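You operate a simulated robot arm through the tools that you are given. There is no shell and no other tool. Be economical: measure what you need, move in short steps, check, and stop when the job is done.

Carry out the task below with a simulated two-armed robot. There is one attempt and no reset: what you move stays moved.

TASK
Pick up the brown tube with one hand, pass it to the other hand and put it on the end of the grey table by the heap. Take the grey can and put it on the end of the grey table by the heap. Put the orange hand roller on the low table top away on the bonding bench top. Take the black pad and leave it on the top of the reel cart. Any order will do. Set down upright: brown tube, grey can, orange hand roller.

Only the result counts: the job must be done as asked and must still hold three seconds after the hand-in. Knocking over, shifting, dropping, spilling or breaking anything else fails it.

THE ROBOT
Two 7-joint arms with fingered hands on one trunk, on a base that drives. Base frame: it is fixed to the floor where the robot stands at the start and does not move with it; the origin is under the middle of the robot, x ahead of it, y to its left, z up; the surface under the hand at the start is at about z = 0.86. Readings come in m, degrees, newtons and seconds.
The left shoulder is at the start at [0.08, 0.241, 1.783], the right one opposite. With the tool pointing down near the work surface each hand reaches from about 0.1 to 0.84 m from the robot's upright axis, wherever it stands, measured 20 degrees to its own side. Places, roughly: black pad (12x8x5 cm) [-0.4, 9.1, 0.8]; bonding bench top [-5.5, -2.6, 0.9]; end of the grey table by the heap (60x24 cm) [-2.96, 0.28, 0.88]; grey can (7x7x9 cm) [-3, 0.8, 0.6]; orange hand roller [-3.75, 1, 0.75]; top of the reel cart (34x20 cm) [-1.04, 6.12, 1]. Payload 4.9 kg a hand.
The tool frame of a hand sits at the grasp point between the pads (the TCP): z along the fingers, y along the line on which they close. The tips reach 0.032 m beyond it. The gripper opens to 0.2 m. The gripper's body begins 0.089 m behind the TCP. The gripper is a hand of 4 fingers: y runs from the thumb to the fingers, the wrist lies at [0, 0, -0.267] in the tool frame.
Orientation is that of the tool frame in the base frame, as a unit quaternion [w, x, y, z]. With the fingers straight down and closing along the base's y, the tool's x points along the base's -x, its y along +y and its z along -z.

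THE INTERFACE
- The arms move only by the tool play_rows. It takes "left_steps", "right_steps" or both (then of equal length, played together; a hand with none holds still); each is a list of rows, each a list of 6 numbers: the shift along the base's x, y, z in m, then the turn, a rotation vector about the base's x, y, z in degrees. In form: [[tx, ty, tz, wx, wy, wz], ...]. A call has 1 to 20 rows; each row is the pose to reach, as a shift and turn from the pose commanded when the call began. A row lasts 0.2 s, in which the tool goes at most 0.05 m and 8.6 degrees; a call with a longer step from one row to the next is refused whole. Where a pose cannot be reached the arm comes as near as it can. A force on the tool above 40 N (or 10 N above the force at the start of the call, whichever is more), or a blocked arm, ends the call early, and 0.2 s more pass. In this call time passes only in rows, and 0.2 s behind the last. It gives the time, the measured TCP pose, the force on the tool (base axes), the opening and the grip force at its end, in the units of the frame above (readings bear some noise), with the torque about the TCP (base axes, N m) and any sound that the robot's microphone picked up.
- Cameras (640 x 400 px; columns grow to the right, rows downward): "scene" is now at [0.1029, -0.0116, 1.9301]; the picture's right is [-0.15, -0.99, -0.00], its down [-0.79, 0.12, -0.60] and it looks along [0.59, -0.09, -0.80] (base axes); focal length 291 px, centre (320, 200). "left" rides on the left gripper at [-0.069, -0.069, -0.116] in its tool frame; the picture's right is [0.71, -0.71, 0.00], its down [0.54, 0.54, -0.64] and it looks along [0.45, 0.45, 0.77] (tool axes); focal length 226 px, centre (320, 200). "right" rides on the right gripper at [0.069, -0.069, -0.116] in its tool frame; the picture's right is [0.71, 0.71, 0.00], its down [-0.54, 0.54, -0.64] and it looks along [-0.45, 0.45, 0.77] (tool axes); focal length 226 px, centre (320, 200). There is no depth. A picture from a camera that has moved, and an enlarged one, comes with that camera's place and axes in the base frame and with its lens.
- capture(camera): a new picture of that camera. It takes no simulated time.
- raise_lower(by): slides the trunk up (or, below 0, down) by that many m; the arms and the scene camera ride with it, the base frame stays. It gives what a move gives, with no picture.
- base_move(legs): drives the robot by 1 to 6 legs, each [ahead, left, turn to the left] in m, m and degrees, along the robot's own axes; the way and the turn of a leg run together, so that a leg with both is an arc; at most 1.5 m and 180 degrees a leg. The arms and the cameras ride along, it lands a little off, and it stops where it bumps. It gives what a move gives.
- finger_targets(finger1, finger2, finger3, thumb_bend, hand): sets how far each is bent, from 0 (flat) to 1 (curled in); at 0.3 the hand is open as for a grip, at 0.7 the pads meet at the TCP. One left out holds its place. A second passes; each finger stops where it meets its share of the squeeze, and holds until it gets a number again. It is the only way to open and close the hand. It gives what a move gives, with no picture; readings hold the bend of each and the force on the fingers (four entries, about 0 where the hand has none), thumb and palm.
- head_to(pan, tilt): turns the head with the scene camera to pan (to the left, within 86 degrees either way) and tilt (down, from -29 to 69), counted from straight ahead of the robot. It gives what a move gives.
- close_up(camera, box): a new picture of the part [left, top, right, bottom] of that camera's present view, enlarged. It takes no simulated time.
- hand_in(): hands the job in; it is judged then, once.

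Go step by step. Nothing tells you exact positions but the pictures and the camera data: compare them with the known pose of the tool, close in by small moves and look again before you grip or let go. The budget is 165 turns and 122 pictures, counting those below and the enlarged ones. Unless the task says otherwise, let go and move clear before handing in.

The tools are called after "Call:" as name(argument=value, ...) on one line, values as JSON. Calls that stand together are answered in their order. play_rows: Moves the arms, as the interface text tells. Its arguments: {"type":"object","properties":{"left_steps":{"type":"array","items":{"type":"array","items":{"type":"number"}}},"right_steps":{"type":"array","items":{"type":"array","items":{"type":"number"}}}},"required":[]} The other tools are called the same way: raise_lower (by) slides the trunk up or down; finger_targets (finger1, finger2, finger3, thumb_bend, hand) moves the fingers one by one; base_move (legs) drives the base; head_to (pan, tilt) turns the head that bears the scene camera; capture (camera) takes a picture; close_up (camera, box) takes an enlarged picture of a part of a camera's view; hand_in () hands the job in.

At the start:

```text
clock: 0.0
left_tcp_pos: [0.6426, 0.0811, 1.1358]
left_orientation: [0.0, 0.0, 1.0, 0.0]
left_ft_force: [-0.1, 0.4, 0.4]
left_wrist_torque: [0.0, -0.01, 0.0]
left_gripper_width: 0.2
left_grasp_force: 0.2
left_shape: jaw
left_bend: [0.3, 0.3, 0.3, 0.3]
left_finger forces: [0.1, 0.0, 0.0, 0.0, 0.0, 0.0]
right_tcp_pos: [0.6019, -0.4568, 1.1201]
right_orientation: [0.0, 0.0, 1.0, 0.0]
right_ft_force: [-0.4, -0.3, -0.8]
right_wrist_torque: [0.03, 0.0, -0.02]
right_gripper_width: 0.1998
right_grasp_force: 0.0
right_shape: jaw
right_bend: [0.3, 0.3, 0.3, 0.3]
right_finger forces: [0.1, 0.1, 0.1, 0.0, 0.0, 0.0]
trunk travel left (down, up): [-0.69, 0.15]
robot x, y, heading: [-0.0015, 0.0008, -0.0]
head pan, tilt: [-8.6, 53.4]
```

scene: 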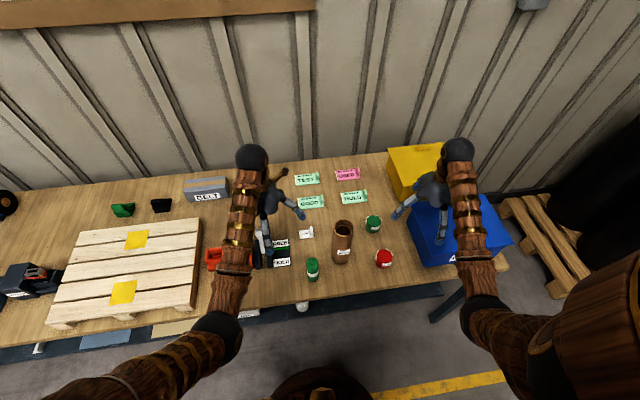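
right: 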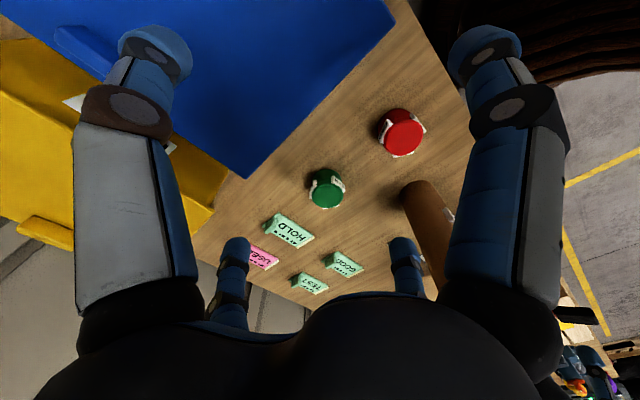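
left: 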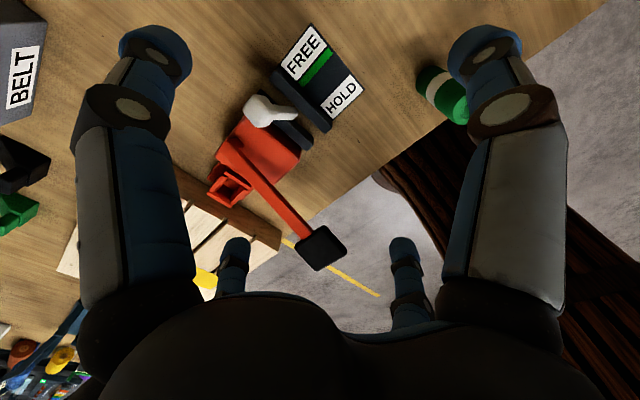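

I see the work table ahead, with the brown tube standing roughly at [0.58, -0.17]. First I'll look closer at it and look around.

Call:
close_up(camera="scene", box=[240, 160, 440, 300])

Call:
head_to(pan=86, tilt=15)

Call:
capture(camera="scene")

```text
2.86 times, centred on (340, 230) of scene
camera zoom: at [0.1029, -0.0116, 1.9301], right [-0.15, -0.99, 0.0], down [-0.79, 0.12, -0.6], along [0.59, -0.09, -0.8], focal length 831 px, centre (263, 114)
```

zoom: 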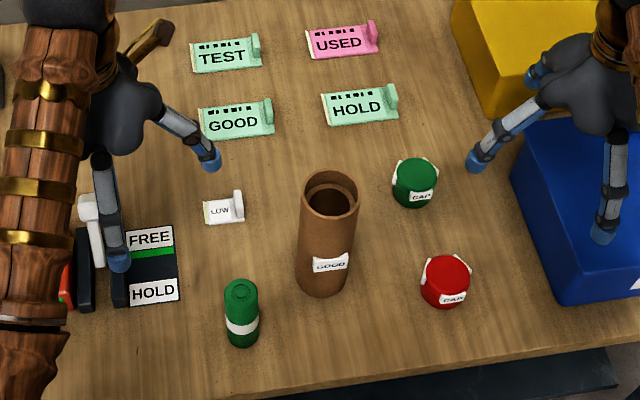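

```text
clock: 1.7
left_tcp_pos: [0.6419, 0.0814, 1.1353]
left_orientation: [0.0, 0.0, 1.0, 0.001]
left_ft_force: [0.1, 0.0, 0.0]
left_wrist_torque: [-0.01, 0.02, -0.03]
left_gripper_width: 0.1999
left_grasp_force: 0.1
left_shape: jaw
left_bend: [0.3, 0.3, 0.3, 0.3]
left_finger forces: [0.0, 0.1, 0.0, 0.0, 0.1, 0.1]
right_tcp_pos: [0.603, -0.4562, 1.1201]
right_orientation: [0.0, 0.0, 1.0, 0.0]
right_ft_force: [0.3, 0.2, -0.2]
right_wrist_torque: [0.01, 0.02, -0.02]
right_gripper_width: 0.1997
right_grasp_force: 0.0
right_shape: jaw
right_bend: [0.3, 0.3, 0.3, 0.3]
right_finger forces: [0.0, 0.0, 0.0, 0.1, 0.0, 0.0]
trunk travel left (down, up): [-0.69, 0.15]
robot x, y, heading: [-0.0003, 0.0001, 0.2]
head pan, tilt: [85.9, 15.0]
```

```text
117 pictures are left
camera scene: at [0.0368, 0.0926, 1.9884], right [1.0, -0.07, 0.0], down [-0.02, -0.26, -0.97], along [0.07, 0.96, -0.26], focal length 291 px, centre (320, 200)
```

scene: 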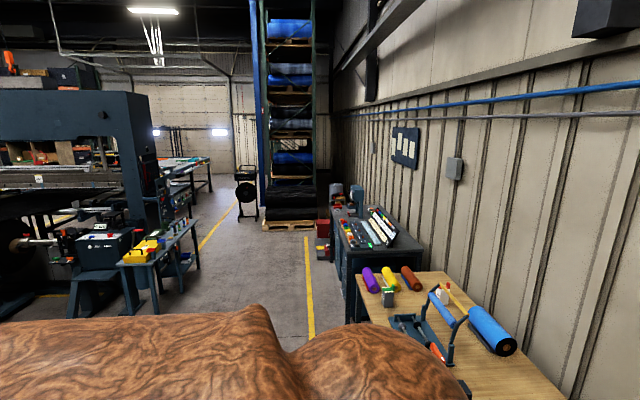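

The tube is about 6.5 cm wide and 23 cm tall, near [0.60, -0.17]. The fingers look arranged in a cross (±x, ±y of the tool), so I'll test which finger is which on the right hand, after backing it up a bit.

Call:
head_to(pan=-8.6, tilt=53.4)

Call:
finger_targets(hand="right", finger1=1.0, finger2=0.0)

Call:
capture(camera="right")

Call:
close_up(camera="scene", box=[340, 120, 540, 260])

```text
clock: 3.4
left_tcp_pos: [0.6403, 0.08, 1.1351]
left_orientation: [-0.001, 0.0, 1.0, 0.0]
left_ft_force: [-0.3, 0.4, -0.3]
left_wrist_torque: [0.03, 0.01, -0.02]
left_gripper_width: 0.1996
left_grasp_force: 0.1
left_shape: jaw
left_bend: [0.3, 0.3, 0.3, 0.3]
left_finger forces: [0.1, 0.1, 0.0, 0.0, 0.1, 0.1]
right_tcp_pos: [0.6028, -0.4559, 1.12]
right_orientation: [0.0, 0.0, 1.0, 0.0]
right_ft_force: [-0.4, 0.2, -0.1]
right_wrist_torque: [0.03, -0.01, -0.01]
right_gripper_width: 0.1998
right_grasp_force: 0.1
right_shape: jaw
right_bend: [0.3, 0.3, 0.3, 0.3]
right_finger forces: [0.0, 0.0, 0.0, 0.0, 0.0, 0.0]
trunk travel left (down, up): [-0.69, 0.15]
robot x, y, heading: [-0.0026, -0.0026, -0.0]
head pan, tilt: [-8.6, 53.4]
```

```text
clock: 4.4
left_tcp_pos: [0.642, 0.0804, 1.1355]
left_orientation: [0.0, 0.001, 1.0, 0.0]
left_ft_force: [0.0, -0.7, 0.3]
left_wrist_torque: [0.0, 0.01, 0.03]
left_gripper_width: 0.1999
left_grasp_force: 0.0
left_shape: jaw
left_bend: [0.3, 0.3, 0.3, 0.3]
left_finger forces: [0.0, 0.0, 0.1, 0.0, 0.0, 0.1]
right_tcp_pos: [0.6034, -0.4563, 1.1195]
right_orientation: [0.0, 0.0, 1.0, 0.0]
right_ft_force: [0.3, 0.5, 0.4]
right_wrist_torque: [-0.02, 0.03, -0.02]
right_gripper_width: 0.115
right_grasp_force: 0.0
right_shape: fingers
right_bend: [1.0, 0.01, 0.3, 0.3]
right_finger forces: [0.1, 0.1, 0.0, 0.0, 0.1, 0.0]
trunk travel left (down, up): [-0.69, 0.15]
robot x, y, heading: [-0.0028, -0.0003, -0.2]
head pan, tilt: [-8.6, 53.4]
```

```text
116 pictures are left
camera right: at [0.535, -0.5249, 1.2366], right [-0.71, 0.71, 0.0], down [0.54, 0.54, 0.64], along [0.45, 0.45, -0.77], focal length 226 px, centre (320, 200)
```

right: 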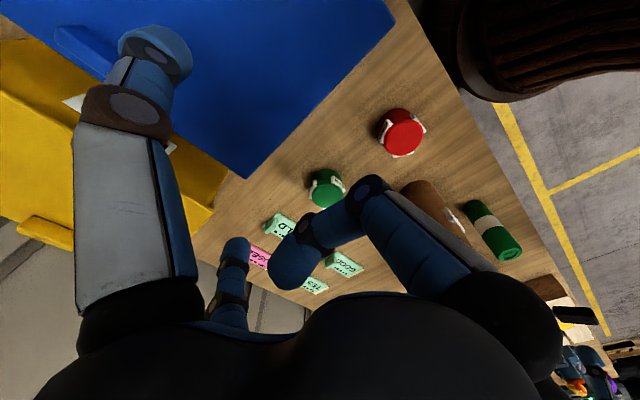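

```text
2.86 times, centred on (440, 190) of scene
camera zoom: at [0.103, -0.0116, 1.9302], right [-0.15, -0.99, 0.0], down [-0.79, 0.12, -0.6], along [0.59, -0.09, -0.8], focal length 831 px, centre (-23, 229)
```

zoom: 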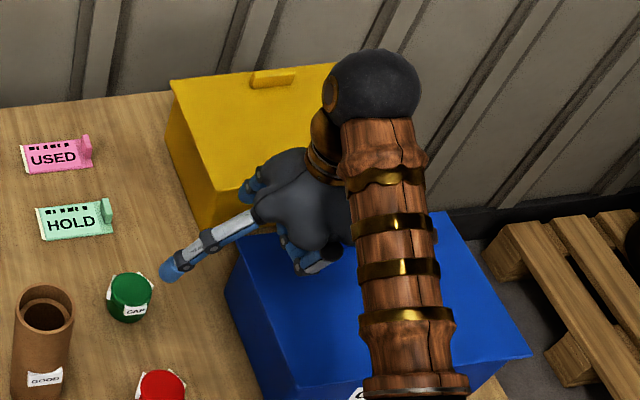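

Finger map: finger1 = tool +x, finger2 = +y, finger3 = −x, thumb = −y. Plan: the right hand grips the tube from the side low down (rolled 45° so the tube passes between the fingers), lifts it, and the left takes it from above. I'm now turning the right hand in free air.

Call:
finger_targets(hand="right", finger1=0.3, finger2=0.3)

Call:
play_rows(right_steps=[[0, 0, 0.04, 0, 0, 0], [0, 0, 0.08, 0, 0, 0], [-0.03, 0.02, 0.12, 4.96, -6.48, -1.68], [-0.06, 0.04, 0.14, 9.92, -12.95, -3.35], [-0.09, 0.06, 0.14, 14.9, -19.4, -5.0], [-0.12, 0.08, 0.14, 19.85, -25.9, -6.7], [-0.15, 0.1, 0.14, 24.8, -32.4, -8.4], [-0.16, 0.12, 0.14, 29.8, -38.9, -10.05], [-0.16, 0.14, 0.14, 34.7, -45.3, -11.7], [-0.16, 0.16, 0.14, 39.7, -51.8, -13.4]])

Call:
capture(camera="right")

Call:
capture(camera="scene")

```text
clock: 5.4
left_tcp_pos: [0.6418, 0.0799, 1.1364]
left_orientation: [0.0, 0.0, 1.0, 0.0]
left_ft_force: [-0.4, 0.0, 0.2]
left_wrist_torque: [0.01, 0.01, -0.02]
left_gripper_width: 0.1997
left_grasp_force: 0.1
left_shape: jaw
left_bend: [0.3, 0.3, 0.3, 0.3]
left_finger forces: [0.0, 0.0, 0.1, 0.0, 0.0, 0.0]
right_tcp_pos: [0.603, -0.4561, 1.1195]
right_orientation: [0.0, 0.001, 1.0, 0.0]
right_ft_force: [0.2, -0.1, 0.1]
right_wrist_torque: [0.0, -0.02, -0.02]
right_gripper_width: 0.1402
right_grasp_force: 0.0
right_shape: fingers
right_bend: [0.3, 0.3, 0.3, 0.3]
right_finger forces: [0.0, 0.0, 0.0, 0.0, 0.1, 0.0]
trunk travel left (down, up): [-0.69, 0.15]
robot x, y, heading: [0.0012, -0.001, 0.2]
head pan, tilt: [-8.6, 53.4]
```

```text
refused: row 3 steps farther than a row can; nothing moved
```

```text
114 pictures are left
camera right: at [0.535, -0.5249, 1.2366], right [-0.71, 0.71, 0.0], down [0.54, 0.54, 0.64], along [0.45, 0.45, -0.77], focal length 226 px, centre (320, 200)
```

right: 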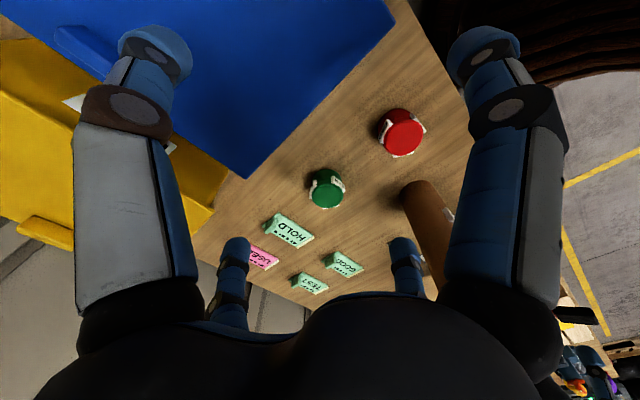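

```text
113 pictures are left
camera scene: at [0.103, -0.0116, 1.9302], right [-0.15, -0.99, 0.0], down [-0.79, 0.12, -0.6], along [0.59, -0.09, -0.8], focal length 291 px, centre (320, 200)
```

scene: 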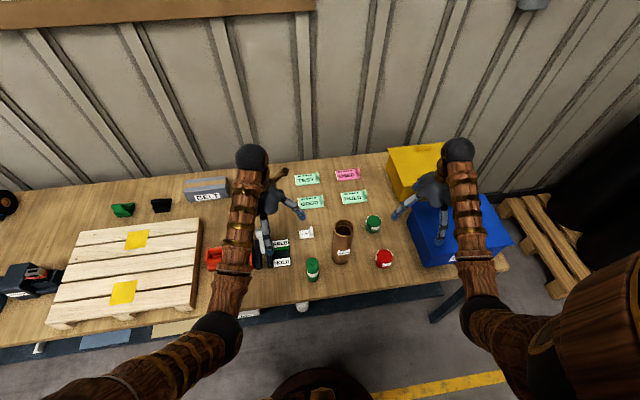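

The step was slightly too long; nothing moved. Retrying with smaller steps.

Call:
play_rows(right_steps=[[0, 0, 0.04, 0, 0, 0], [0, 0, 0.08, 0, 0, 0], [-0.02, 0.015, 0.11, 4.96, -6.48, -1.68], [-0.05, 0.03, 0.13, 9.92, -12.95, -3.35], [-0.08, 0.05, 0.14, 14.9, -19.4, -5.0], [-0.11, 0.07, 0.14, 19.85, -25.9, -6.7], [-0.14, 0.09, 0.14, 24.8, -32.4, -8.4], [-0.16, 0.11, 0.14, 29.8, -38.9, -10.05], [-0.16, 0.14, 0.14, 34.7, -45.3, -11.7], [-0.16, 0.16, 0.14, 39.7, -51.8, -13.4]])

```text
clock: 7.8
left_tcp_pos: [0.6484, 0.0811, 1.1321]
left_orientation: [-0.002, 0.0, 1.0, -0.001]
left_ft_force: [0.3, 0.3, 0.2]
left_wrist_torque: [-0.02, 0.0, -0.04]
left_gripper_width: 0.1998
left_grasp_force: 0.1
left_shape: jaw
left_bend: [0.3, 0.3, 0.3, 0.3]
left_finger forces: [0.0, 0.0, 0.0, 0.0, 0.0, 0.0]
right_tcp_pos: [0.449, -0.3323, 1.2655]
right_orientation: [0.446, 0.136, 0.832, 0.3]
right_ft_force: [0.5, 0.0, -0.5]
right_wrist_torque: [0.0, -0.02, -0.01]
right_gripper_width: 0.1404
right_grasp_force: 0.1
right_shape: fingers
right_bend: [0.3, 0.3, 0.3, 0.3]
right_finger forces: [0.0, 0.1, 0.0, 0.0, 0.0, 0.1]
right hand out of reach, approached as far as the arm can: row 6, 7
trunk travel left (down, up): [-0.69, 0.15]
robot x, y, heading: [0.0014, 0.0009, 0.4]
head pan, tilt: [-8.6, 53.4]
stopped in row 10 (right hand): the arm was blocked; the commanded pose is now the measured one
```

The right hand is nearly at the wanted tilt; something blocked the last bit. Looking.

Call:
capture(camera="scene")

Call:
capture(camera="right")

```text
112 pictures are left
camera scene: at [0.1139, -0.011, 1.9294], right [-0.15, -0.99, 0.0], down [-0.8, 0.12, -0.59], along [0.58, -0.09, -0.81], focal length 291 px, centre (320, 200)
```

scene: 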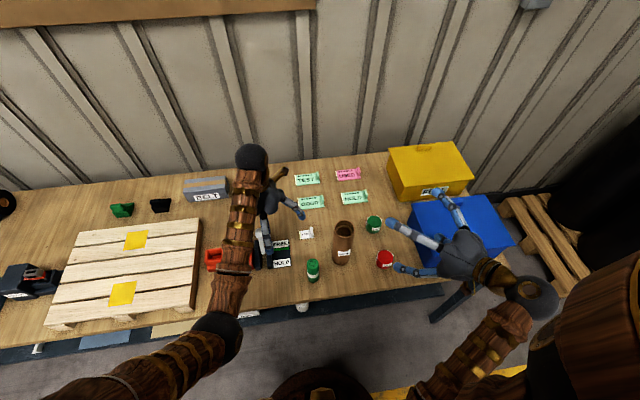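

```text
111 pictures are left
camera right: at [0.3181, -0.3963, 1.2266], right [-0.43, 0.9, -0.03], down [-0.25, -0.09, 0.97], along [0.87, 0.42, 0.26], focal length 226 px, centre (320, 200)
```

right: 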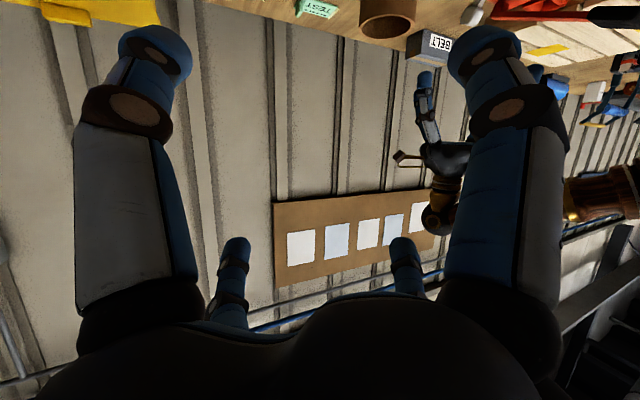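

The hand is oriented well. Next I lower it in front of the tube.

Call:
play_rows(right_steps=[[0, 0.02, -0.04, 0, 0, 0], [0, 0.04, -0.08, 0, 0, 0], [0, 0.06, -0.12, 0, 0, 0], [0, 0.08, -0.16, 0, 0, 0], [0, 0.09, -0.2, 0, 0, 0], [0, 0.095, -0.23, 0, 0, 0]])

Call:
capture(camera="scene")

Call:
capture(camera="right")

```text
clock: 8.3
left_tcp_pos: [0.6504, 0.0812, 1.1332]
left_orientation: [-0.002, 0.001, 1.0, 0.0]
left_ft_force: [-0.2, 0.5, 0.4]
left_wrist_torque: [-0.01, -0.02, -0.02]
left_gripper_width: 0.1996
left_grasp_force: 0.0
left_shape: jaw
left_bend: [0.3, 0.3, 0.3, 0.3]
left_finger forces: [0.1, 0.0, 0.1, 0.1, 0.1, 0.1]
right_tcp_pos: [0.4482, -0.4293, 1.2505]
right_orientation: [0.512, 0.202, 0.808, 0.211]
right_ft_force: [0.5, 0.0, 1.1]
right_wrist_torque: [0.02, 0.02, 0.01]
right_gripper_width: 0.1403
right_grasp_force: 0.1
right_shape: fingers
right_bend: [0.3, 0.3, 0.3, 0.3]
right_finger forces: [0.0, 0.0, 0.1, 0.1, 0.1, 0.1]
trunk travel left (down, up): [-0.69, 0.15]
robot x, y, heading: [-0.0006, 0.0062, -0.2]
head pan, tilt: [-8.6, 53.4]
stopped in row 2 (right hand): the arm was blocked; the commanded pose is now the measured one
```

```text
110 pictures are left
camera scene: at [0.1144, -0.0115, 1.9318], right [-0.15, -0.99, 0.0], down [-0.8, 0.12, -0.59], along [0.58, -0.09, -0.81], focal length 291 px, centre (320, 200)
```

scene: 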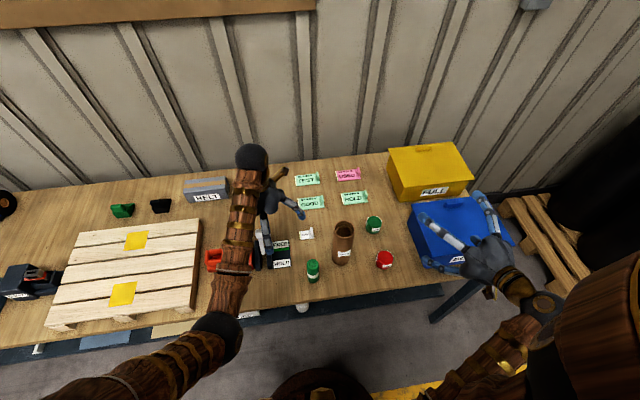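

```text
109 pictures are left
camera right: at [0.3076, -0.4641, 1.2073], right [-0.2, 0.97, -0.14], down [-0.31, 0.07, 0.95], along [0.93, 0.23, 0.29], focal length 226 px, centre (320, 200)
```

right: 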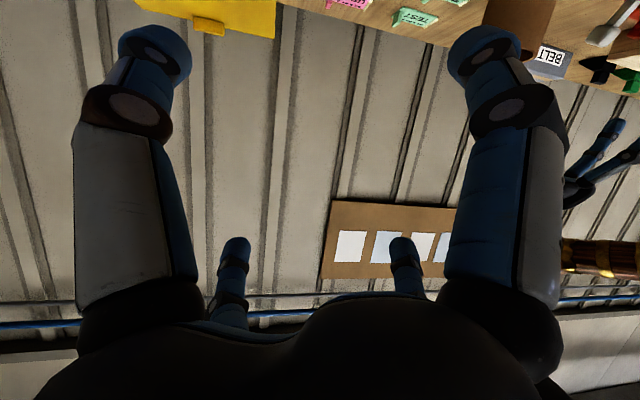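

The arm gets blocked folding so close to the body with shoulders high. I'll back off from the table, lower the trunk, and retry with more reach and a lower shoulder.

Call:
base_move(legs=[[-0.6, 0, 0]])

Call:
raise_lower(by=-0.4)

Call:
play_rows(right_steps=[[0.02, 0, 0.03, 0, 0, 0], [0.04, 0.0, 0.06, 0, 0, 0], [0.07, 0.02, 0.09, 0, 0, 0], [0.1, 0.04, 0.12, 0, 0, 0], [0.13, 0.06, 0.15, 0, 0, 0], [0.16, 0.08, 0.18, 0, 0, 0], [0.19, 0.1, 0.21, 0, 0, 0], [0.21, 0.12, 0.24, 0, 0, 0]], left_steps=[[0, 0.03, 0.04, 0, 0, 0], [0, 0.05, 0.08, 0, 0, 0], [0, 0.07, 0.12, 0, 0, 0], [0, 0.09, 0.16, 0, 0, 0], [0, 0.11, 0.2, 0, 0, 0], [0, 0.13, 0.24, 0, 0, 0], [0, 0.15, 0.28, 0, 0, 0], [0, 0.17, 0.32, 0, 0, 0]])

Call:
capture(camera="scene")

```text
clock: 11.8
left_tcp_pos: [0.0367, 0.0808, 1.1313]
left_orientation: [-0.002, 0.0, 1.0, 0.0]
left_ft_force: [-0.1, -0.6, -0.3]
left_wrist_torque: [0.0, 0.01, 0.0]
left_gripper_width: 0.1998
left_grasp_force: 0.1
left_shape: jaw
left_bend: [0.3, 0.3, 0.3, 0.3]
left_finger forces: [0.0, 0.1, 0.0, 0.1, 0.0, 0.0]
right_tcp_pos: [-0.1675, -0.4297, 1.2465]
right_orientation: [0.512, 0.204, 0.807, 0.211]
right_ft_force: [0.6, 0.1, -0.1]
right_wrist_torque: [0.0, 0.04, -0.02]
right_gripper_width: 0.1403
right_grasp_force: 0.0
right_shape: fingers
right_bend: [0.3, 0.3, 0.3, 0.3]
right_finger forces: [0.0, 0.0, 0.1, 0.0, 0.0, 0.0]
trunk travel left (down, up): [-0.69, 0.15]
robot x, y, heading: [-0.6115, 0.0012, -0.1]
head pan, tilt: [-8.6, 53.4]
```

```text
clock: 15.6
left_tcp_pos: [0.0362, 0.0818, 0.731]
left_orientation: [-0.005, -0.001, 1.0, -0.001]
left_ft_force: [-0.3, 0.1, 0.0]
left_wrist_torque: [0.03, 0.01, 0.04]
left_gripper_width: 0.1999
left_grasp_force: 0.0
left_shape: jaw
left_bend: [0.3, 0.3, 0.3, 0.3]
left_finger forces: [0.1, 0.0, 0.0, 0.1, 0.0, 0.1]
right_tcp_pos: [-0.167, -0.4294, 0.8456]
right_orientation: [0.511, 0.205, 0.808, 0.21]
right_ft_force: [0.1, 0.1, 0.5]
right_wrist_torque: [-0.01, 0.03, 0.0]
right_gripper_width: 0.1401
right_grasp_force: 0.0
right_shape: fingers
right_bend: [0.3, 0.3, 0.3, 0.3]
right_finger forces: [0.0, 0.1, 0.0, 0.0, 0.0, 0.0]
trunk travel left (down, up): [-0.29, 0.55]
robot x, y, heading: [-0.6132, 0.002, 0.2]
head pan, tilt: [-8.6, 53.4]
```

```text
clock: 17.4
left_tcp_pos: [0.0312, 0.2511, 1.0542]
left_orientation: [0.0, 0.0, 1.0, -0.001]
left_ft_force: [-0.2, 0.1, -1.3]
left_wrist_torque: [-0.02, 0.0, -0.01]
left_gripper_width: 0.1999
left_grasp_force: 0.1
left_shape: jaw
left_bend: [0.3, 0.3, 0.3, 0.3]
left_finger forces: [0.0, 0.1, 0.0, 0.1, 0.0, 0.1]
left hand out of reach, approached as far as the arm can: row 1, 2
right_tcp_pos: [0.0354, -0.3132, 1.0903]
right_orientation: [0.514, 0.203, 0.806, 0.212]
right_ft_force: [-0.1, -0.5, -0.9]
right_wrist_torque: [0.0, -0.01, -0.02]
right_gripper_width: 0.1401
right_grasp_force: 0.1
right_shape: fingers
right_bend: [0.3, 0.3, 0.3, 0.3]
right_finger forces: [0.0, 0.0, 0.0, 0.1, 0.0, 0.1]
trunk travel left (down, up): [-0.29, 0.55]
robot x, y, heading: [-0.6136, -0.0017, -0.2]
head pan, tilt: [-8.6, 53.4]
```

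```text
108 pictures are left
camera scene: at [-0.5102, -0.011, 1.5301], right [-0.15, -0.99, 0.0], down [-0.79, 0.12, -0.6], along [0.59, -0.09, -0.8], focal length 291 px, centre (320, 200)
```

scene: 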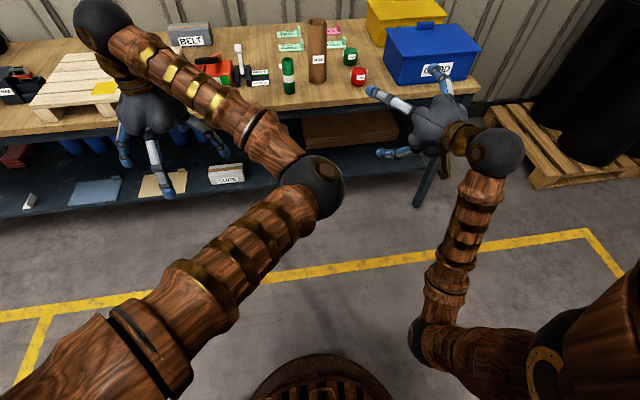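

The new stance works. Tube confirmed near [0.60, -0.168], height ~0.23. Drive in 0.23 m and bring the right hand to its pre-grasp.

Call:
base_move(legs=[[0.23, 0, 0]])

Call:
play_rows(right_steps=[[0.04, 0.02, 0, 3.5, 2.2, 4.1], [0.08, 0.04, 0, 6.95, 4.37, 8.28], [0.12, 0.06, -0.01, 6.95, 4.37, 8.28], [0.15, 0.08, -0.03, 6.95, 4.37, 8.28], [0.175, 0.088, -0.048, 6.95, 4.37, 8.28]])

Call:
capture(camera="scene")

Call:
capture(camera="right")

```text
clock: 19.1
left_tcp_pos: [0.2574, 0.2509, 1.055]
left_orientation: [0.0, -0.001, 1.0, 0.0]
left_ft_force: [0.3, 0.1, -0.1]
left_wrist_torque: [0.03, 0.02, -0.01]
left_gripper_width: 0.1998
left_grasp_force: 0.1
left_shape: jaw
left_bend: [0.3, 0.3, 0.3, 0.3]
left_finger forces: [0.0, 0.0, 0.1, 0.0, 0.0, 0.0]
right_tcp_pos: [0.2634, -0.3122, 1.0897]
right_orientation: [0.514, 0.201, 0.806, 0.212]
right_ft_force: [0.5, -0.3, -1.3]
right_wrist_torque: [-0.01, -0.01, -0.02]
right_gripper_width: 0.1402
right_grasp_force: 0.2
right_shape: fingers
right_bend: [0.3, 0.3, 0.3, 0.3]
right_finger forces: [0.0, 0.1, 0.1, 0.1, 0.0, 0.0]
trunk travel left (down, up): [-0.29, 0.55]
robot x, y, heading: [-0.3863, 0.0, -0.1]
head pan, tilt: [-8.6, 53.4]
```

```text
clock: 20.3
left_tcp_pos: [0.258, 0.2506, 1.0541]
left_orientation: [0.0, 0.0, 1.0, -0.001]
left_ft_force: [0.3, 0.1, 0.0]
left_wrist_torque: [0.02, 0.03, -0.01]
left_gripper_width: 0.2001
left_grasp_force: 0.1
left_shape: jaw
left_bend: [0.3, 0.3, 0.3, 0.3]
left_finger forces: [0.0, 0.1, 0.0, 0.1, 0.1, 0.0]
right_tcp_pos: [0.4361, -0.2238, 1.0398]
right_orientation: [0.453, 0.183, 0.824, 0.289]
right_ft_force: [1.0, 1.1, -0.4]
right_wrist_torque: [0.0, 0.05, 0.03]
right_gripper_width: 0.1401
right_grasp_force: 0.1
right_shape: fingers
right_bend: [0.3, 0.3, 0.3, 0.3]
right_finger forces: [0.0, 0.0, 0.0, 0.0, 0.0, 0.1]
trunk travel left (down, up): [-0.29, 0.55]
robot x, y, heading: [-0.3861, -0.0012, -0.1]
head pan, tilt: [-8.6, 53.4]
```

```text
107 pictures are left
camera scene: at [-0.2818, -0.0117, 1.5301], right [-0.15, -0.99, 0.0], down [-0.79, 0.12, -0.6], along [0.59, -0.09, -0.8], focal length 291 px, centre (320, 200)
```

scene: 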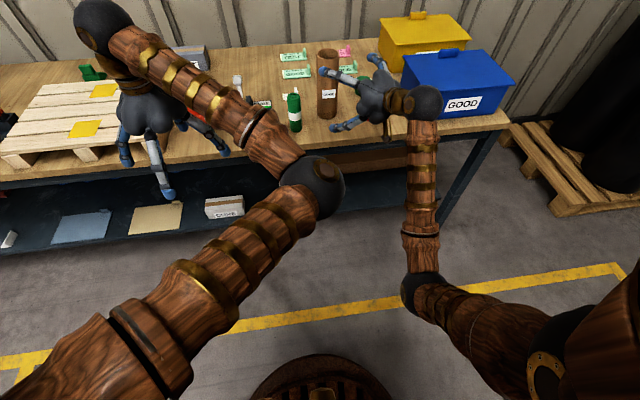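

```text
106 pictures are left
camera right: at [0.3011, -0.2733, 1.0026], right [-0.34, 0.94, 0.0], down [-0.24, -0.09, 0.97], along [0.91, 0.33, 0.26], focal length 226 px, centre (320, 200)
```

right: 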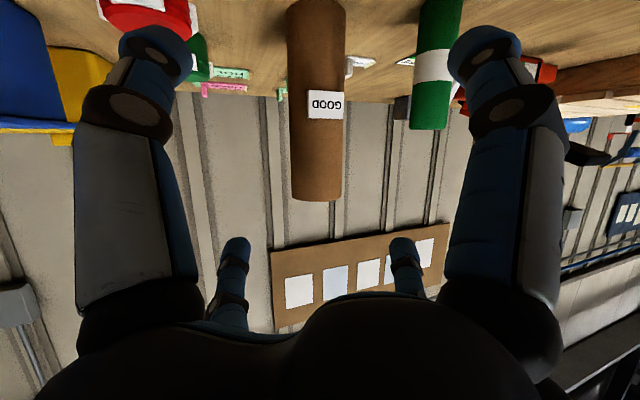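

The tube is centred between the fingers. Green cylinder leaves about 3 cm on the left. Advance halfway and check.

Call:
play_rows(right_steps=[[0.03, 0.01, -0.015, 0, 0, 0], [0.06, 0.02, -0.03, 0, 0, 0], [0.09, 0.03, -0.043, 0, 0, 0], [0.115, 0.039, -0.055, 0, 0, 0]])

Call:
capture(camera="right")

Call:
close_up(camera="scene", box=[240, 30, 440, 155])

```text
clock: 21.3
left_tcp_pos: [0.2594, 0.2508, 1.0528]
left_orientation: [0.0, 0.0, 1.0, 0.0]
left_ft_force: [-0.3, -0.7, -1.2]
left_wrist_torque: [0.0, 0.02, 0.01]
left_gripper_width: 0.1999
left_grasp_force: 0.0
left_shape: jaw
left_bend: [0.3, 0.3, 0.3, 0.3]
left_finger forces: [0.0, 0.1, 0.1, 0.0, 0.0, 0.0]
right_tcp_pos: [0.5556, -0.1827, 0.9845]
right_orientation: [0.452, 0.182, 0.824, 0.289]
right_ft_force: [0.6, 0.3, -0.4]
right_wrist_torque: [-0.04, -0.01, 0.02]
right_gripper_width: 0.1405
right_grasp_force: 0.0
right_shape: fingers
right_bend: [0.3, 0.3, 0.3, 0.3]
right_finger forces: [0.0, 0.1, 0.0, 0.1, 0.1, 0.1]
trunk travel left (down, up): [-0.29, 0.55]
robot x, y, heading: [-0.3846, 0.0003, -0.2]
head pan, tilt: [-8.6, 53.4]
```

```text
105 pictures are left
camera right: at [0.4189, -0.2324, 0.9465], right [-0.34, 0.94, 0.0], down [-0.24, -0.09, 0.97], along [0.91, 0.33, 0.26], focal length 226 px, centre (320, 200)
```

right: 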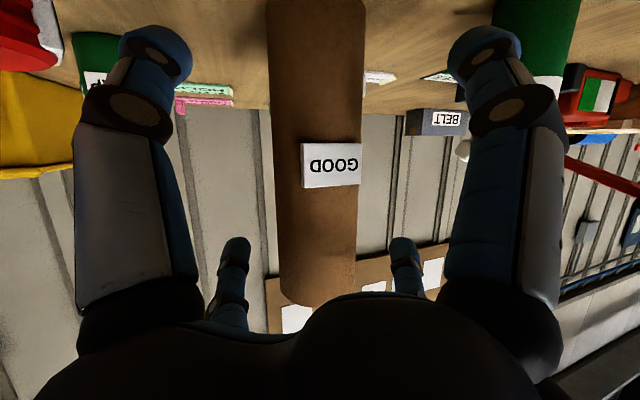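

```text
3.20 times, centred on (340, 92) of scene
camera zoom: at [-0.2814, -0.0113, 1.53], right [-0.15, -0.99, 0.0], down [-0.79, 0.12, -0.6], along [0.59, -0.09, -0.8], focal length 931 px, centre (256, 544)
```

zoom: 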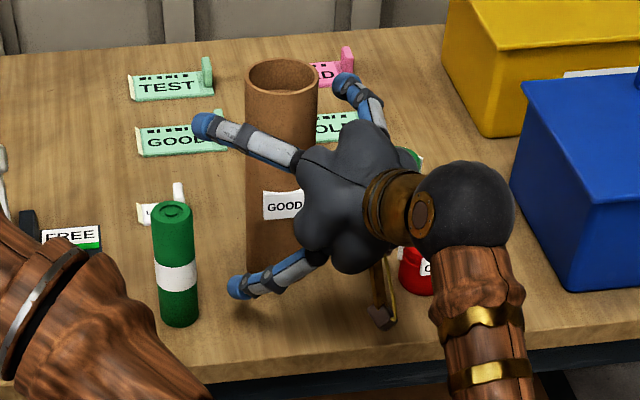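

Clear so far; advance the last 5 cm.

Call:
play_rows(right_steps=[[0.025, 0.008, -0.012, 0, 0, 0], [0.048, 0.016, -0.022, 0, 0, 0]])

Call:
capture(camera="right")

Call:
close_up(camera="scene", box=[240, 30, 440, 155])

```text
clock: 21.9
left_tcp_pos: [0.258, 0.2519, 1.0538]
left_orientation: [0.0, -0.001, 1.0, 0.0]
left_ft_force: [-0.9, -0.3, 0.9]
left_wrist_torque: [-0.02, 0.01, -0.01]
left_gripper_width: 0.1998
left_grasp_force: 0.1
left_shape: jaw
left_bend: [0.3, 0.3, 0.3, 0.3]
left_finger forces: [0.1, 0.1, 0.1, 0.0, 0.1, 0.1]
right_tcp_pos: [0.6009, -0.1661, 0.9635]
right_orientation: [0.452, 0.183, 0.823, 0.29]
right_ft_force: [-0.2, -0.5, 0.4]
right_wrist_torque: [0.02, 0.01, -0.01]
right_gripper_width: 0.14
right_grasp_force: 0.0
right_shape: fingers
right_bend: [0.3, 0.3, 0.3, 0.3]
right_finger forces: [0.0, 0.1, 0.0, 0.0, 0.0, 0.1]
trunk travel left (down, up): [-0.29, 0.55]
robot x, y, heading: [-0.384, -0.0022, 0.1]
head pan, tilt: [-8.6, 53.4]
```

```text
103 pictures are left
camera right: at [0.4653, -0.217, 0.9243], right [-0.34, 0.94, 0.0], down [-0.24, -0.09, 0.97], along [0.91, 0.33, 0.26], focal length 226 px, centre (320, 200)
```

right: 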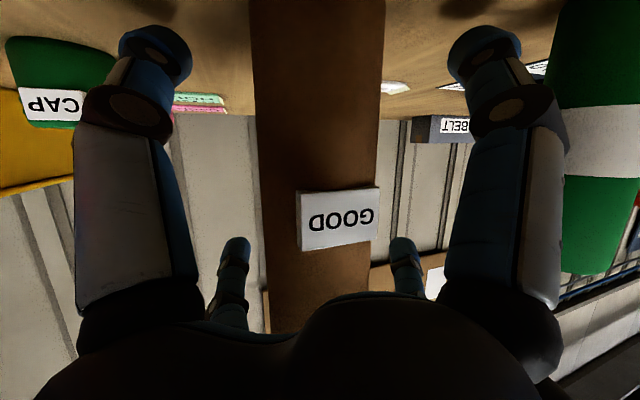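

```text
3.20 times, centred on (340, 92) of scene
camera zoom: at [-0.2818, -0.0112, 1.5301], right [-0.15, -0.99, 0.0], down [-0.79, 0.12, -0.6], along [0.59, -0.09, -0.8], focal length 931 px, centre (256, 544)
```

zoom: 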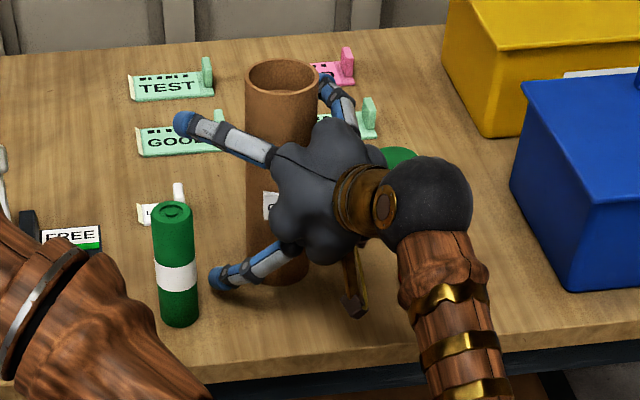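

Tube is centred in the grasp. Closing all four fingers.

Call:
finger_targets(hand="right", finger1=0.7, finger2=0.7, finger3=0.7, thumb_bend=0.7)

Call:
capture(camera="right")

Call:
close_up(camera="scene", box=[240, 30, 440, 155])

```text
clock: 22.9
left_tcp_pos: [0.2589, 0.2518, 1.0551]
left_orientation: [0.0, 0.0, 1.0, 0.0]
left_ft_force: [-0.2, 0.4, 0.2]
left_wrist_torque: [0.02, 0.01, 0.0]
left_gripper_width: 0.2002
left_grasp_force: 0.1
left_shape: jaw
left_bend: [0.3, 0.3, 0.3, 0.3]
left_finger forces: [0.0, 0.0, 0.0, 0.0, 0.0, 0.0]
right_tcp_pos: [0.6015, -0.1684, 0.9637]
right_orientation: [0.454, 0.182, 0.823, 0.289]
right_ft_force: [0.0, -0.4, -1.3]
right_wrist_torque: [-0.13, 0.0, 0.04]
right_gripper_width: 0.0665
right_grasp_force: 25.6
right_shape: fingers
right_bend: [0.52, 0.56, 0.59, 0.57]
right_finger forces: [11.4, 14.4, 9.9, 0.1, 17.3, 0.0]
trunk travel left (down, up): [-0.29, 0.55]
robot x, y, heading: [-0.3852, -0.0005, 0.1]
head pan, tilt: [-8.6, 53.4]
```

```text
101 pictures are left
camera right: at [0.4646, -0.2176, 0.9248], right [-0.34, 0.94, 0.0], down [-0.24, -0.09, 0.97], along [0.91, 0.33, 0.26], focal length 226 px, centre (320, 200)
```

right: 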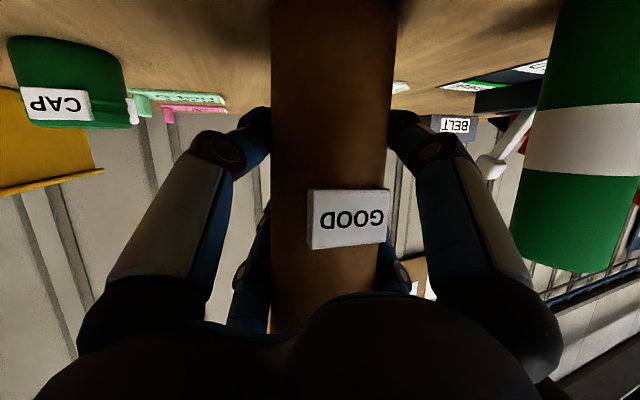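

```text
3.20 times, centred on (340, 92) of scene
camera zoom: at [-0.2826, -0.0116, 1.5301], right [-0.15, -0.99, 0.0], down [-0.79, 0.12, -0.6], along [0.59, -0.09, -0.8], focal length 931 px, centre (256, 544)
```

zoom: 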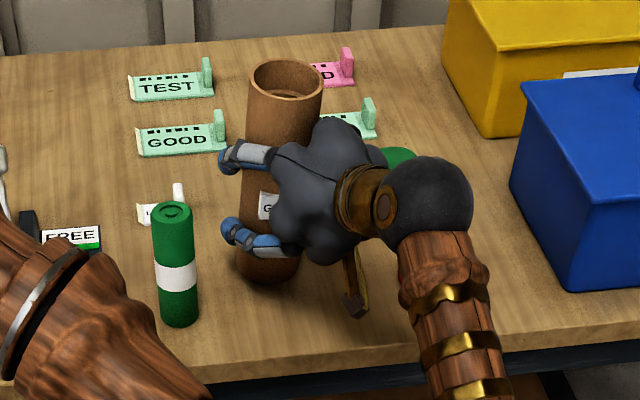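

Gripped with ~10–17 N per finger, tube tilted only slightly. Lift.

Call:
play_rows(right_steps=[[0, 0, 0.03, 0, 0, 0], [0, 0, 0.06, 0, 0, 0], [0, 0, 0.1, 0, 0, 0], [0, 0, 0.14, 0, 0, 0], [0, 0, 0.17, 0, 0, 0], [0, 0, 0.2, 0, 0, 0]])

Call:
base_move(legs=[[-0.6, 0, 0]])

Call:
capture(camera="scene")

```text
clock: 24.3
left_tcp_pos: [0.2598, 0.2498, 1.0542]
left_orientation: [0.0, -0.001, 1.0, 0.0]
left_ft_force: [-0.6, 0.0, -0.7]
left_wrist_torque: [0.01, -0.03, 0.0]
left_gripper_width: 0.2
left_grasp_force: 0.1
left_shape: jaw
left_bend: [0.3, 0.3, 0.3, 0.3]
left_finger forces: [0.0, 0.0, 0.0, 0.0, 0.1, 0.0]
right_tcp_pos: [0.5987, -0.1687, 1.1668]
right_orientation: [0.453, 0.184, 0.823, 0.289]
right_ft_force: [-0.4, 0.1, -2.2]
right_wrist_torque: [-0.04, -0.04, -0.02]
right_gripper_width: 0.0666
right_grasp_force: 25.9
right_shape: fingers
right_bend: [0.52, 0.56, 0.6, 0.57]
right_finger forces: [12.2, 13.7, 9.6, 0.0, 16.3, 0.1]
trunk travel left (down, up): [-0.29, 0.55]
robot x, y, heading: [-0.3829, -0.002, -0.0]
head pan, tilt: [-8.6, 53.4]
```

```text
clock: 27.7
left_tcp_pos: [-0.3332, 0.2525, 1.0538]
left_orientation: [0.0, -0.002, 1.0, 0.001]
left_ft_force: [0.1, 1.3, -0.3]
left_wrist_torque: [0.01, -0.02, -0.02]
left_gripper_width: 0.2
left_grasp_force: 0.1
left_shape: jaw
left_bend: [0.3, 0.3, 0.3, 0.3]
left_finger forces: [0.0, 0.0, 0.0, 0.0, 0.0, 0.0]
right_tcp_pos: [0.0087, -0.1667, 1.1667]
right_orientation: [0.452, 0.182, 0.824, 0.289]
right_ft_force: [-0.2, 0.3, -2.3]
right_wrist_torque: [0.02, 0.01, -0.04]
right_gripper_width: 0.0668
right_grasp_force: 26.1
right_shape: fingers
right_bend: [0.52, 0.56, 0.6, 0.57]
right_finger forces: [12.3, 13.7, 9.6, 0.0, 16.3, 0.0]
trunk travel left (down, up): [-0.29, 0.55]
robot x, y, heading: [-0.9798, -0.0007, 0.4]
head pan, tilt: [-8.6, 53.4]
```

```text
99 pictures are left
camera scene: at [-0.8736, -0.0124, 1.5301], right [-0.15, -0.99, 0.0], down [-0.79, 0.12, -0.6], along [0.59, -0.09, -0.8], focal length 291 px, centre (320, 200)
```

scene: 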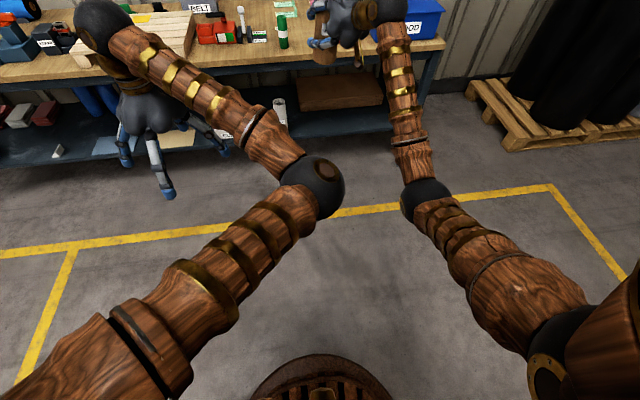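

Tube lifted and clear. I'll bring it to a handover spot in front of the robot, low enough for the left hand to come from above, and turn the left hand −25° so its fingers straddle the right palm.

Call:
play_rows(right_steps=[[-0.03, 0.02, -0.02, 0, 0, 0], [-0.06, 0.04, -0.04, 0, 0, 0], [-0.09, 0.06, -0.06, 0, 0, 0], [-0.12, 0.08, -0.09, 0, 0, 0], [-0.15, 0.1, -0.12, 0, 0, 0], [-0.17, 0.12, -0.15, 0, 0, 0], [-0.19, 0.13, -0.18, 0, 0, 0], [-0.21, 0.14, -0.21, 0, 0, 0]], left_steps=[[0, 0.02, 0.03, 0, 0, -5], [0, 0.03, 0.06, 0, 0, -10], [0, 0.04, 0.09, 0, 0, -15], [0, 0.04, 0.12, 0, 0, -20], [0, 0.04, 0.14, 0, 0, -25], [0, 0.04, 0.16, 0, 0, -25], [0, 0.04, 0.18, 0, 0, -25], [0, 0.04, 0.19, 0, 0, -25]])

Call:
head_to(pan=5, tilt=40)

Call:
capture(camera="scene")

Call:
capture(camera="left")

```text
clock: 29.5
left_tcp_pos: [-0.3352, 0.2921, 1.2457]
left_orientation: [0.0, 0.214, 0.977, -0.001]
left_ft_force: [-1.4, -0.2, 0.1]
left_wrist_torque: [0.03, 0.01, 0.0]
left_gripper_width: 0.1999
left_grasp_force: 0.1
left_shape: jaw
left_bend: [0.3, 0.3, 0.3, 0.3]
left_finger forces: [0.0, 0.0, 0.0, 0.0, 0.0, 0.0]
right_tcp_pos: [-0.2022, -0.0272, 0.9597]
right_orientation: [0.453, 0.181, 0.824, 0.29]
right_ft_force: [-0.2, -0.1, -3.2]
right_wrist_torque: [-0.04, 0.0, -0.01]
right_gripper_width: 0.0668
right_grasp_force: 26.7
right_shape: fingers
right_bend: [0.52, 0.56, 0.6, 0.57]
right_finger forces: [12.2, 13.9, 9.9, 0.0, 16.2, 0.0]
trunk travel left (down, up): [-0.29, 0.55]
robot x, y, heading: [-0.9774, -0.0027, 0.3]
head pan, tilt: [-8.6, 53.4]
```

```text
clock: 30.2
left_tcp_pos: [-0.3337, 0.2918, 1.2445]
left_orientation: [0.0, 0.213, 0.977, 0.0]
left_ft_force: [-0.2, -0.8, 0.9]
left_wrist_torque: [-0.01, 0.02, -0.02]
left_gripper_width: 0.2
left_grasp_force: 0.0
left_shape: jaw
left_bend: [0.3, 0.3, 0.3, 0.3]
left_finger forces: [0.0, 0.0, 0.0, 0.0, 0.1, 0.0]
right_tcp_pos: [-0.2008, -0.0281, 0.9599]
right_orientation: [0.453, 0.181, 0.824, 0.29]
right_ft_force: [-0.2, -0.5, -3.5]
right_wrist_torque: [-0.01, -0.04, -0.02]
right_gripper_width: 0.0665
right_grasp_force: 26.6
right_shape: fingers
right_bend: [0.52, 0.56, 0.6, 0.57]
right_finger forces: [12.3, 13.9, 9.8, 0.0, 16.1, 0.0]
trunk travel left (down, up): [-0.29, 0.55]
robot x, y, heading: [-0.9782, -0.0024, 0.1]
head pan, tilt: [5.0, 40.0]
```

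```text
98 pictures are left
camera scene: at [-0.8621, 0.006, 1.5487], right [0.09, -1.0, 0.0], down [-0.64, -0.06, -0.77], along [0.76, 0.07, -0.64], focal length 291 px, centre (320, 200)
```

scene: 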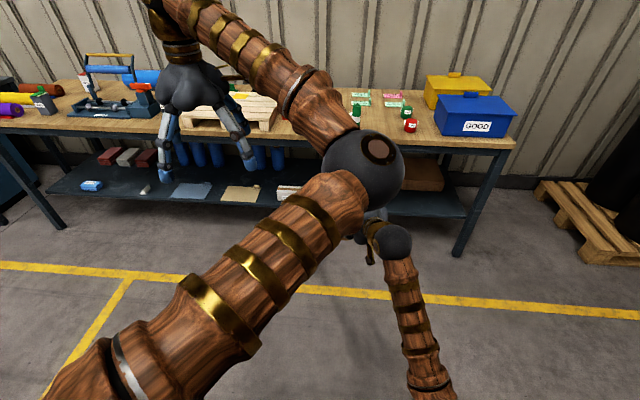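

```text
97 pictures are left
camera left: at [-0.3022, 0.201, 1.3598], right [-0.94, -0.35, 0.0], down [-0.27, 0.72, 0.64], along [-0.22, 0.6, -0.77], focal length 226 px, centre (320, 200)
```

left: 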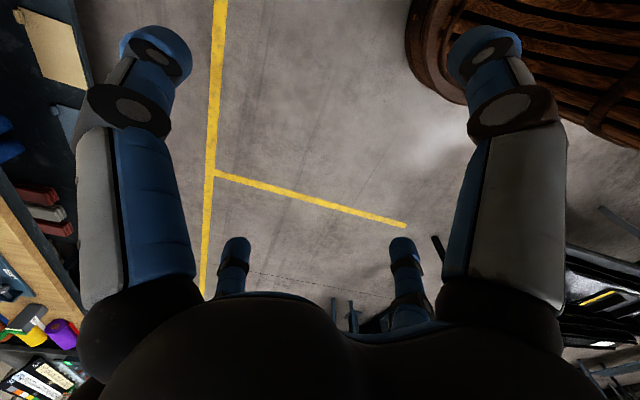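

The left elbow sits inward, so I'll move the handover spot a bit ahead/right, and bring the left hand above the tube while turning it +90° so its camera looks at the tube.

Call:
play_rows(right_steps=[[0.02, -0.02, 0, 0, 0, 0], [0.04, -0.04, 0, 0, 0, 0], [0.07, -0.07, 0, 0, 0, 0], [0.07, -0.07, 0, 0, 0, 0], [0.07, -0.07, 0, 0, 0, 0], [0.07, -0.07, 0, 0, 0, 0], [0.07, -0.07, 0, 0, 0, 0], [0.07, -0.07, 0, 0, 0, 0], [0.07, -0.07, 0, 0, 0, 0], [0.07, -0.07, 0, 0, 0, 0], [0.07, -0.07, 0, 0, 0, 0]], left_steps=[[0.02, -0.02, 0, 0, 0, 8.2], [0.04, -0.04, 0.01, 0, 0, 16.4], [0.06, -0.07, 0.02, 0, 0, 24.6], [0.08, -0.1, 0.02, 0, 0, 32.8], [0.1, -0.14, 0.02, 0, 0, 41], [0.12, -0.18, 0.02, 0, 0, 49.2], [0.14, -0.22, 0.02, 0, 0, 57.4], [0.16, -0.26, 0.02, 0, 0, 65.6], [0.18, -0.3, 0.02, 0, 0, 73.8], [0.19, -0.34, 0.02, 0, 0, 82], [0.205, -0.38, 0.02, 0, 0, 90]])

Call:
capture(camera="scene")

Call:
capture(camera="left")

```text
clock: 32.6
left_tcp_pos: [-0.138, -0.0718, 1.2698]
left_orientation: [0.0, -0.541, 0.841, -0.001]
left_ft_force: [0.5, 1.7, 0.8]
left_wrist_torque: [-0.11, 0.02, 0.02]
left_gripper_width: 0.1999
left_grasp_force: 0.0
left_shape: jaw
left_bend: [0.3, 0.3, 0.3, 0.3]
left_finger forces: [0.1, 0.1, 0.1, 0.0, 0.0, 0.0]
left hand out of reach, approached as far as the arm can: row 11
right_tcp_pos: [-0.1343, -0.0968, 0.9584]
right_orientation: [0.452, 0.181, 0.824, 0.29]
right_ft_force: [0.3, 0.5, -2.8]
right_wrist_torque: [0.0, -0.04, 0.0]
right_gripper_width: 0.0668
right_grasp_force: 26.6
right_shape: fingers
right_bend: [0.52, 0.56, 0.6, 0.57]
right_finger forces: [12.4, 13.8, 9.6, 0.0, 16.3, 0.0]
trunk travel left (down, up): [-0.29, 0.55]
robot x, y, heading: [-0.9804, 0.0032, 0.3]
head pan, tilt: [5.0, 40.0]
```

```text
96 pictures are left
camera scene: at [-0.8622, 0.0081, 1.5486], right [0.09, -1.0, 0.0], down [-0.64, -0.06, -0.77], along [0.76, 0.07, -0.64], focal length 291 px, centre (320, 200)
```

scene: 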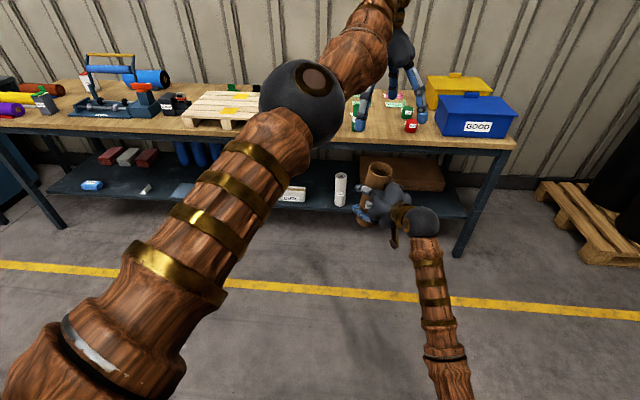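

```text
95 pictures are left
camera left: at [-0.0491, -0.0384, 1.3857], right [0.35, -0.94, 0.0], down [-0.72, -0.27, 0.64], along [-0.6, -0.23, -0.77], focal length 226 px, centre (320, 200)
```

left: 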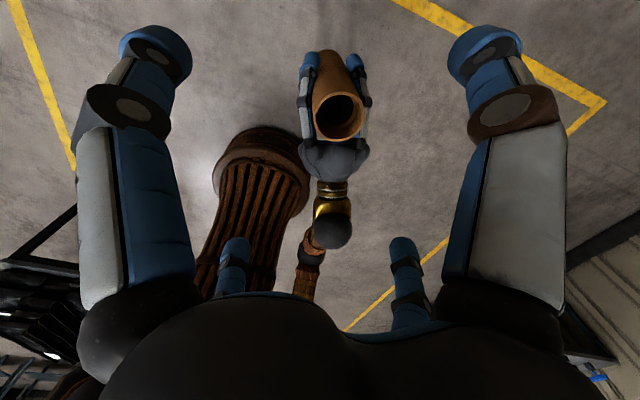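

Great view: tube top sits at about [-0.138, -0.101], directly above the right TCP, and the left fingers straddle the right palm. Shift the tube slightly left/back into the left's reach and descend partly.

Call:
play_rows(right_steps=[[-0.015, 0.02, 0, 0, 0, 0], [-0.03, 0.035, 0, 0, 0, 0], [-0.03, 0.035, 0, 0, 0, 0], [-0.03, 0.035, 0, 0, 0, 0]], left_steps=[[-0.015, 0.003, -0.02, 0, 0, 0], [-0.03, 0.006, -0.05, 0, 0, 0], [-0.03, 0.006, -0.09, 0, 0, 0], [-0.03, 0.006, -0.12, 0, 0, 0]])

Call:
capture(camera="left")

Call:
capture(camera="right")

```text
clock: 33.6
left_tcp_pos: [-0.1691, -0.0712, 1.149]
left_orientation: [0.0, -0.539, 0.842, 0.0]
left_ft_force: [0.8, -0.6, -0.3]
left_wrist_torque: [0.01, -0.03, -0.01]
left_gripper_width: 0.1999
left_grasp_force: 0.0
left_shape: jaw
left_bend: [0.3, 0.3, 0.3, 0.3]
left_finger forces: [0.0, 0.0, 0.0, 0.1, 0.1, 0.0]
right_tcp_pos: [-0.1611, -0.0639, 0.9575]
right_orientation: [0.452, 0.181, 0.824, 0.29]
right_ft_force: [0.3, -0.1, -2.8]
right_wrist_torque: [-0.04, -0.02, 0.03]
right_gripper_width: 0.0664
right_grasp_force: 26.3
right_shape: fingers
right_bend: [0.52, 0.56, 0.6, 0.57]
right_finger forces: [12.4, 13.8, 9.7, 0.0, 16.4, 0.1]
trunk travel left (down, up): [-0.29, 0.55]
robot x, y, heading: [-0.9816, -0.0039, 0.5]
head pan, tilt: [5.0, 40.0]
```

```text
94 pictures are left
camera left: at [-0.08, -0.0379, 1.2647], right [0.35, -0.94, 0.0], down [-0.72, -0.27, 0.64], along [-0.6, -0.22, -0.77], focal length 226 px, centre (320, 200)
```

left: 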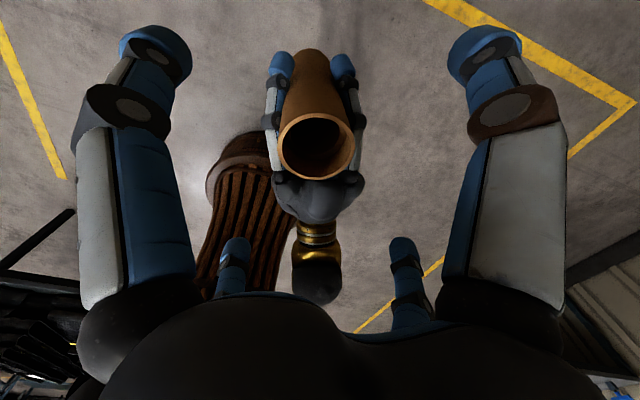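

```text
93 pictures are left
camera right: at [-0.2972, -0.1136, 0.9182], right [-0.35, 0.94, 0.0], down [-0.24, -0.09, 0.97], along [0.91, 0.33, 0.26], focal length 226 px, centre (320, 200)
```

right: 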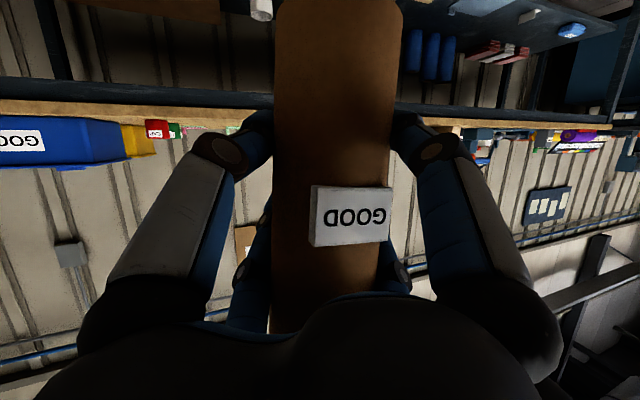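

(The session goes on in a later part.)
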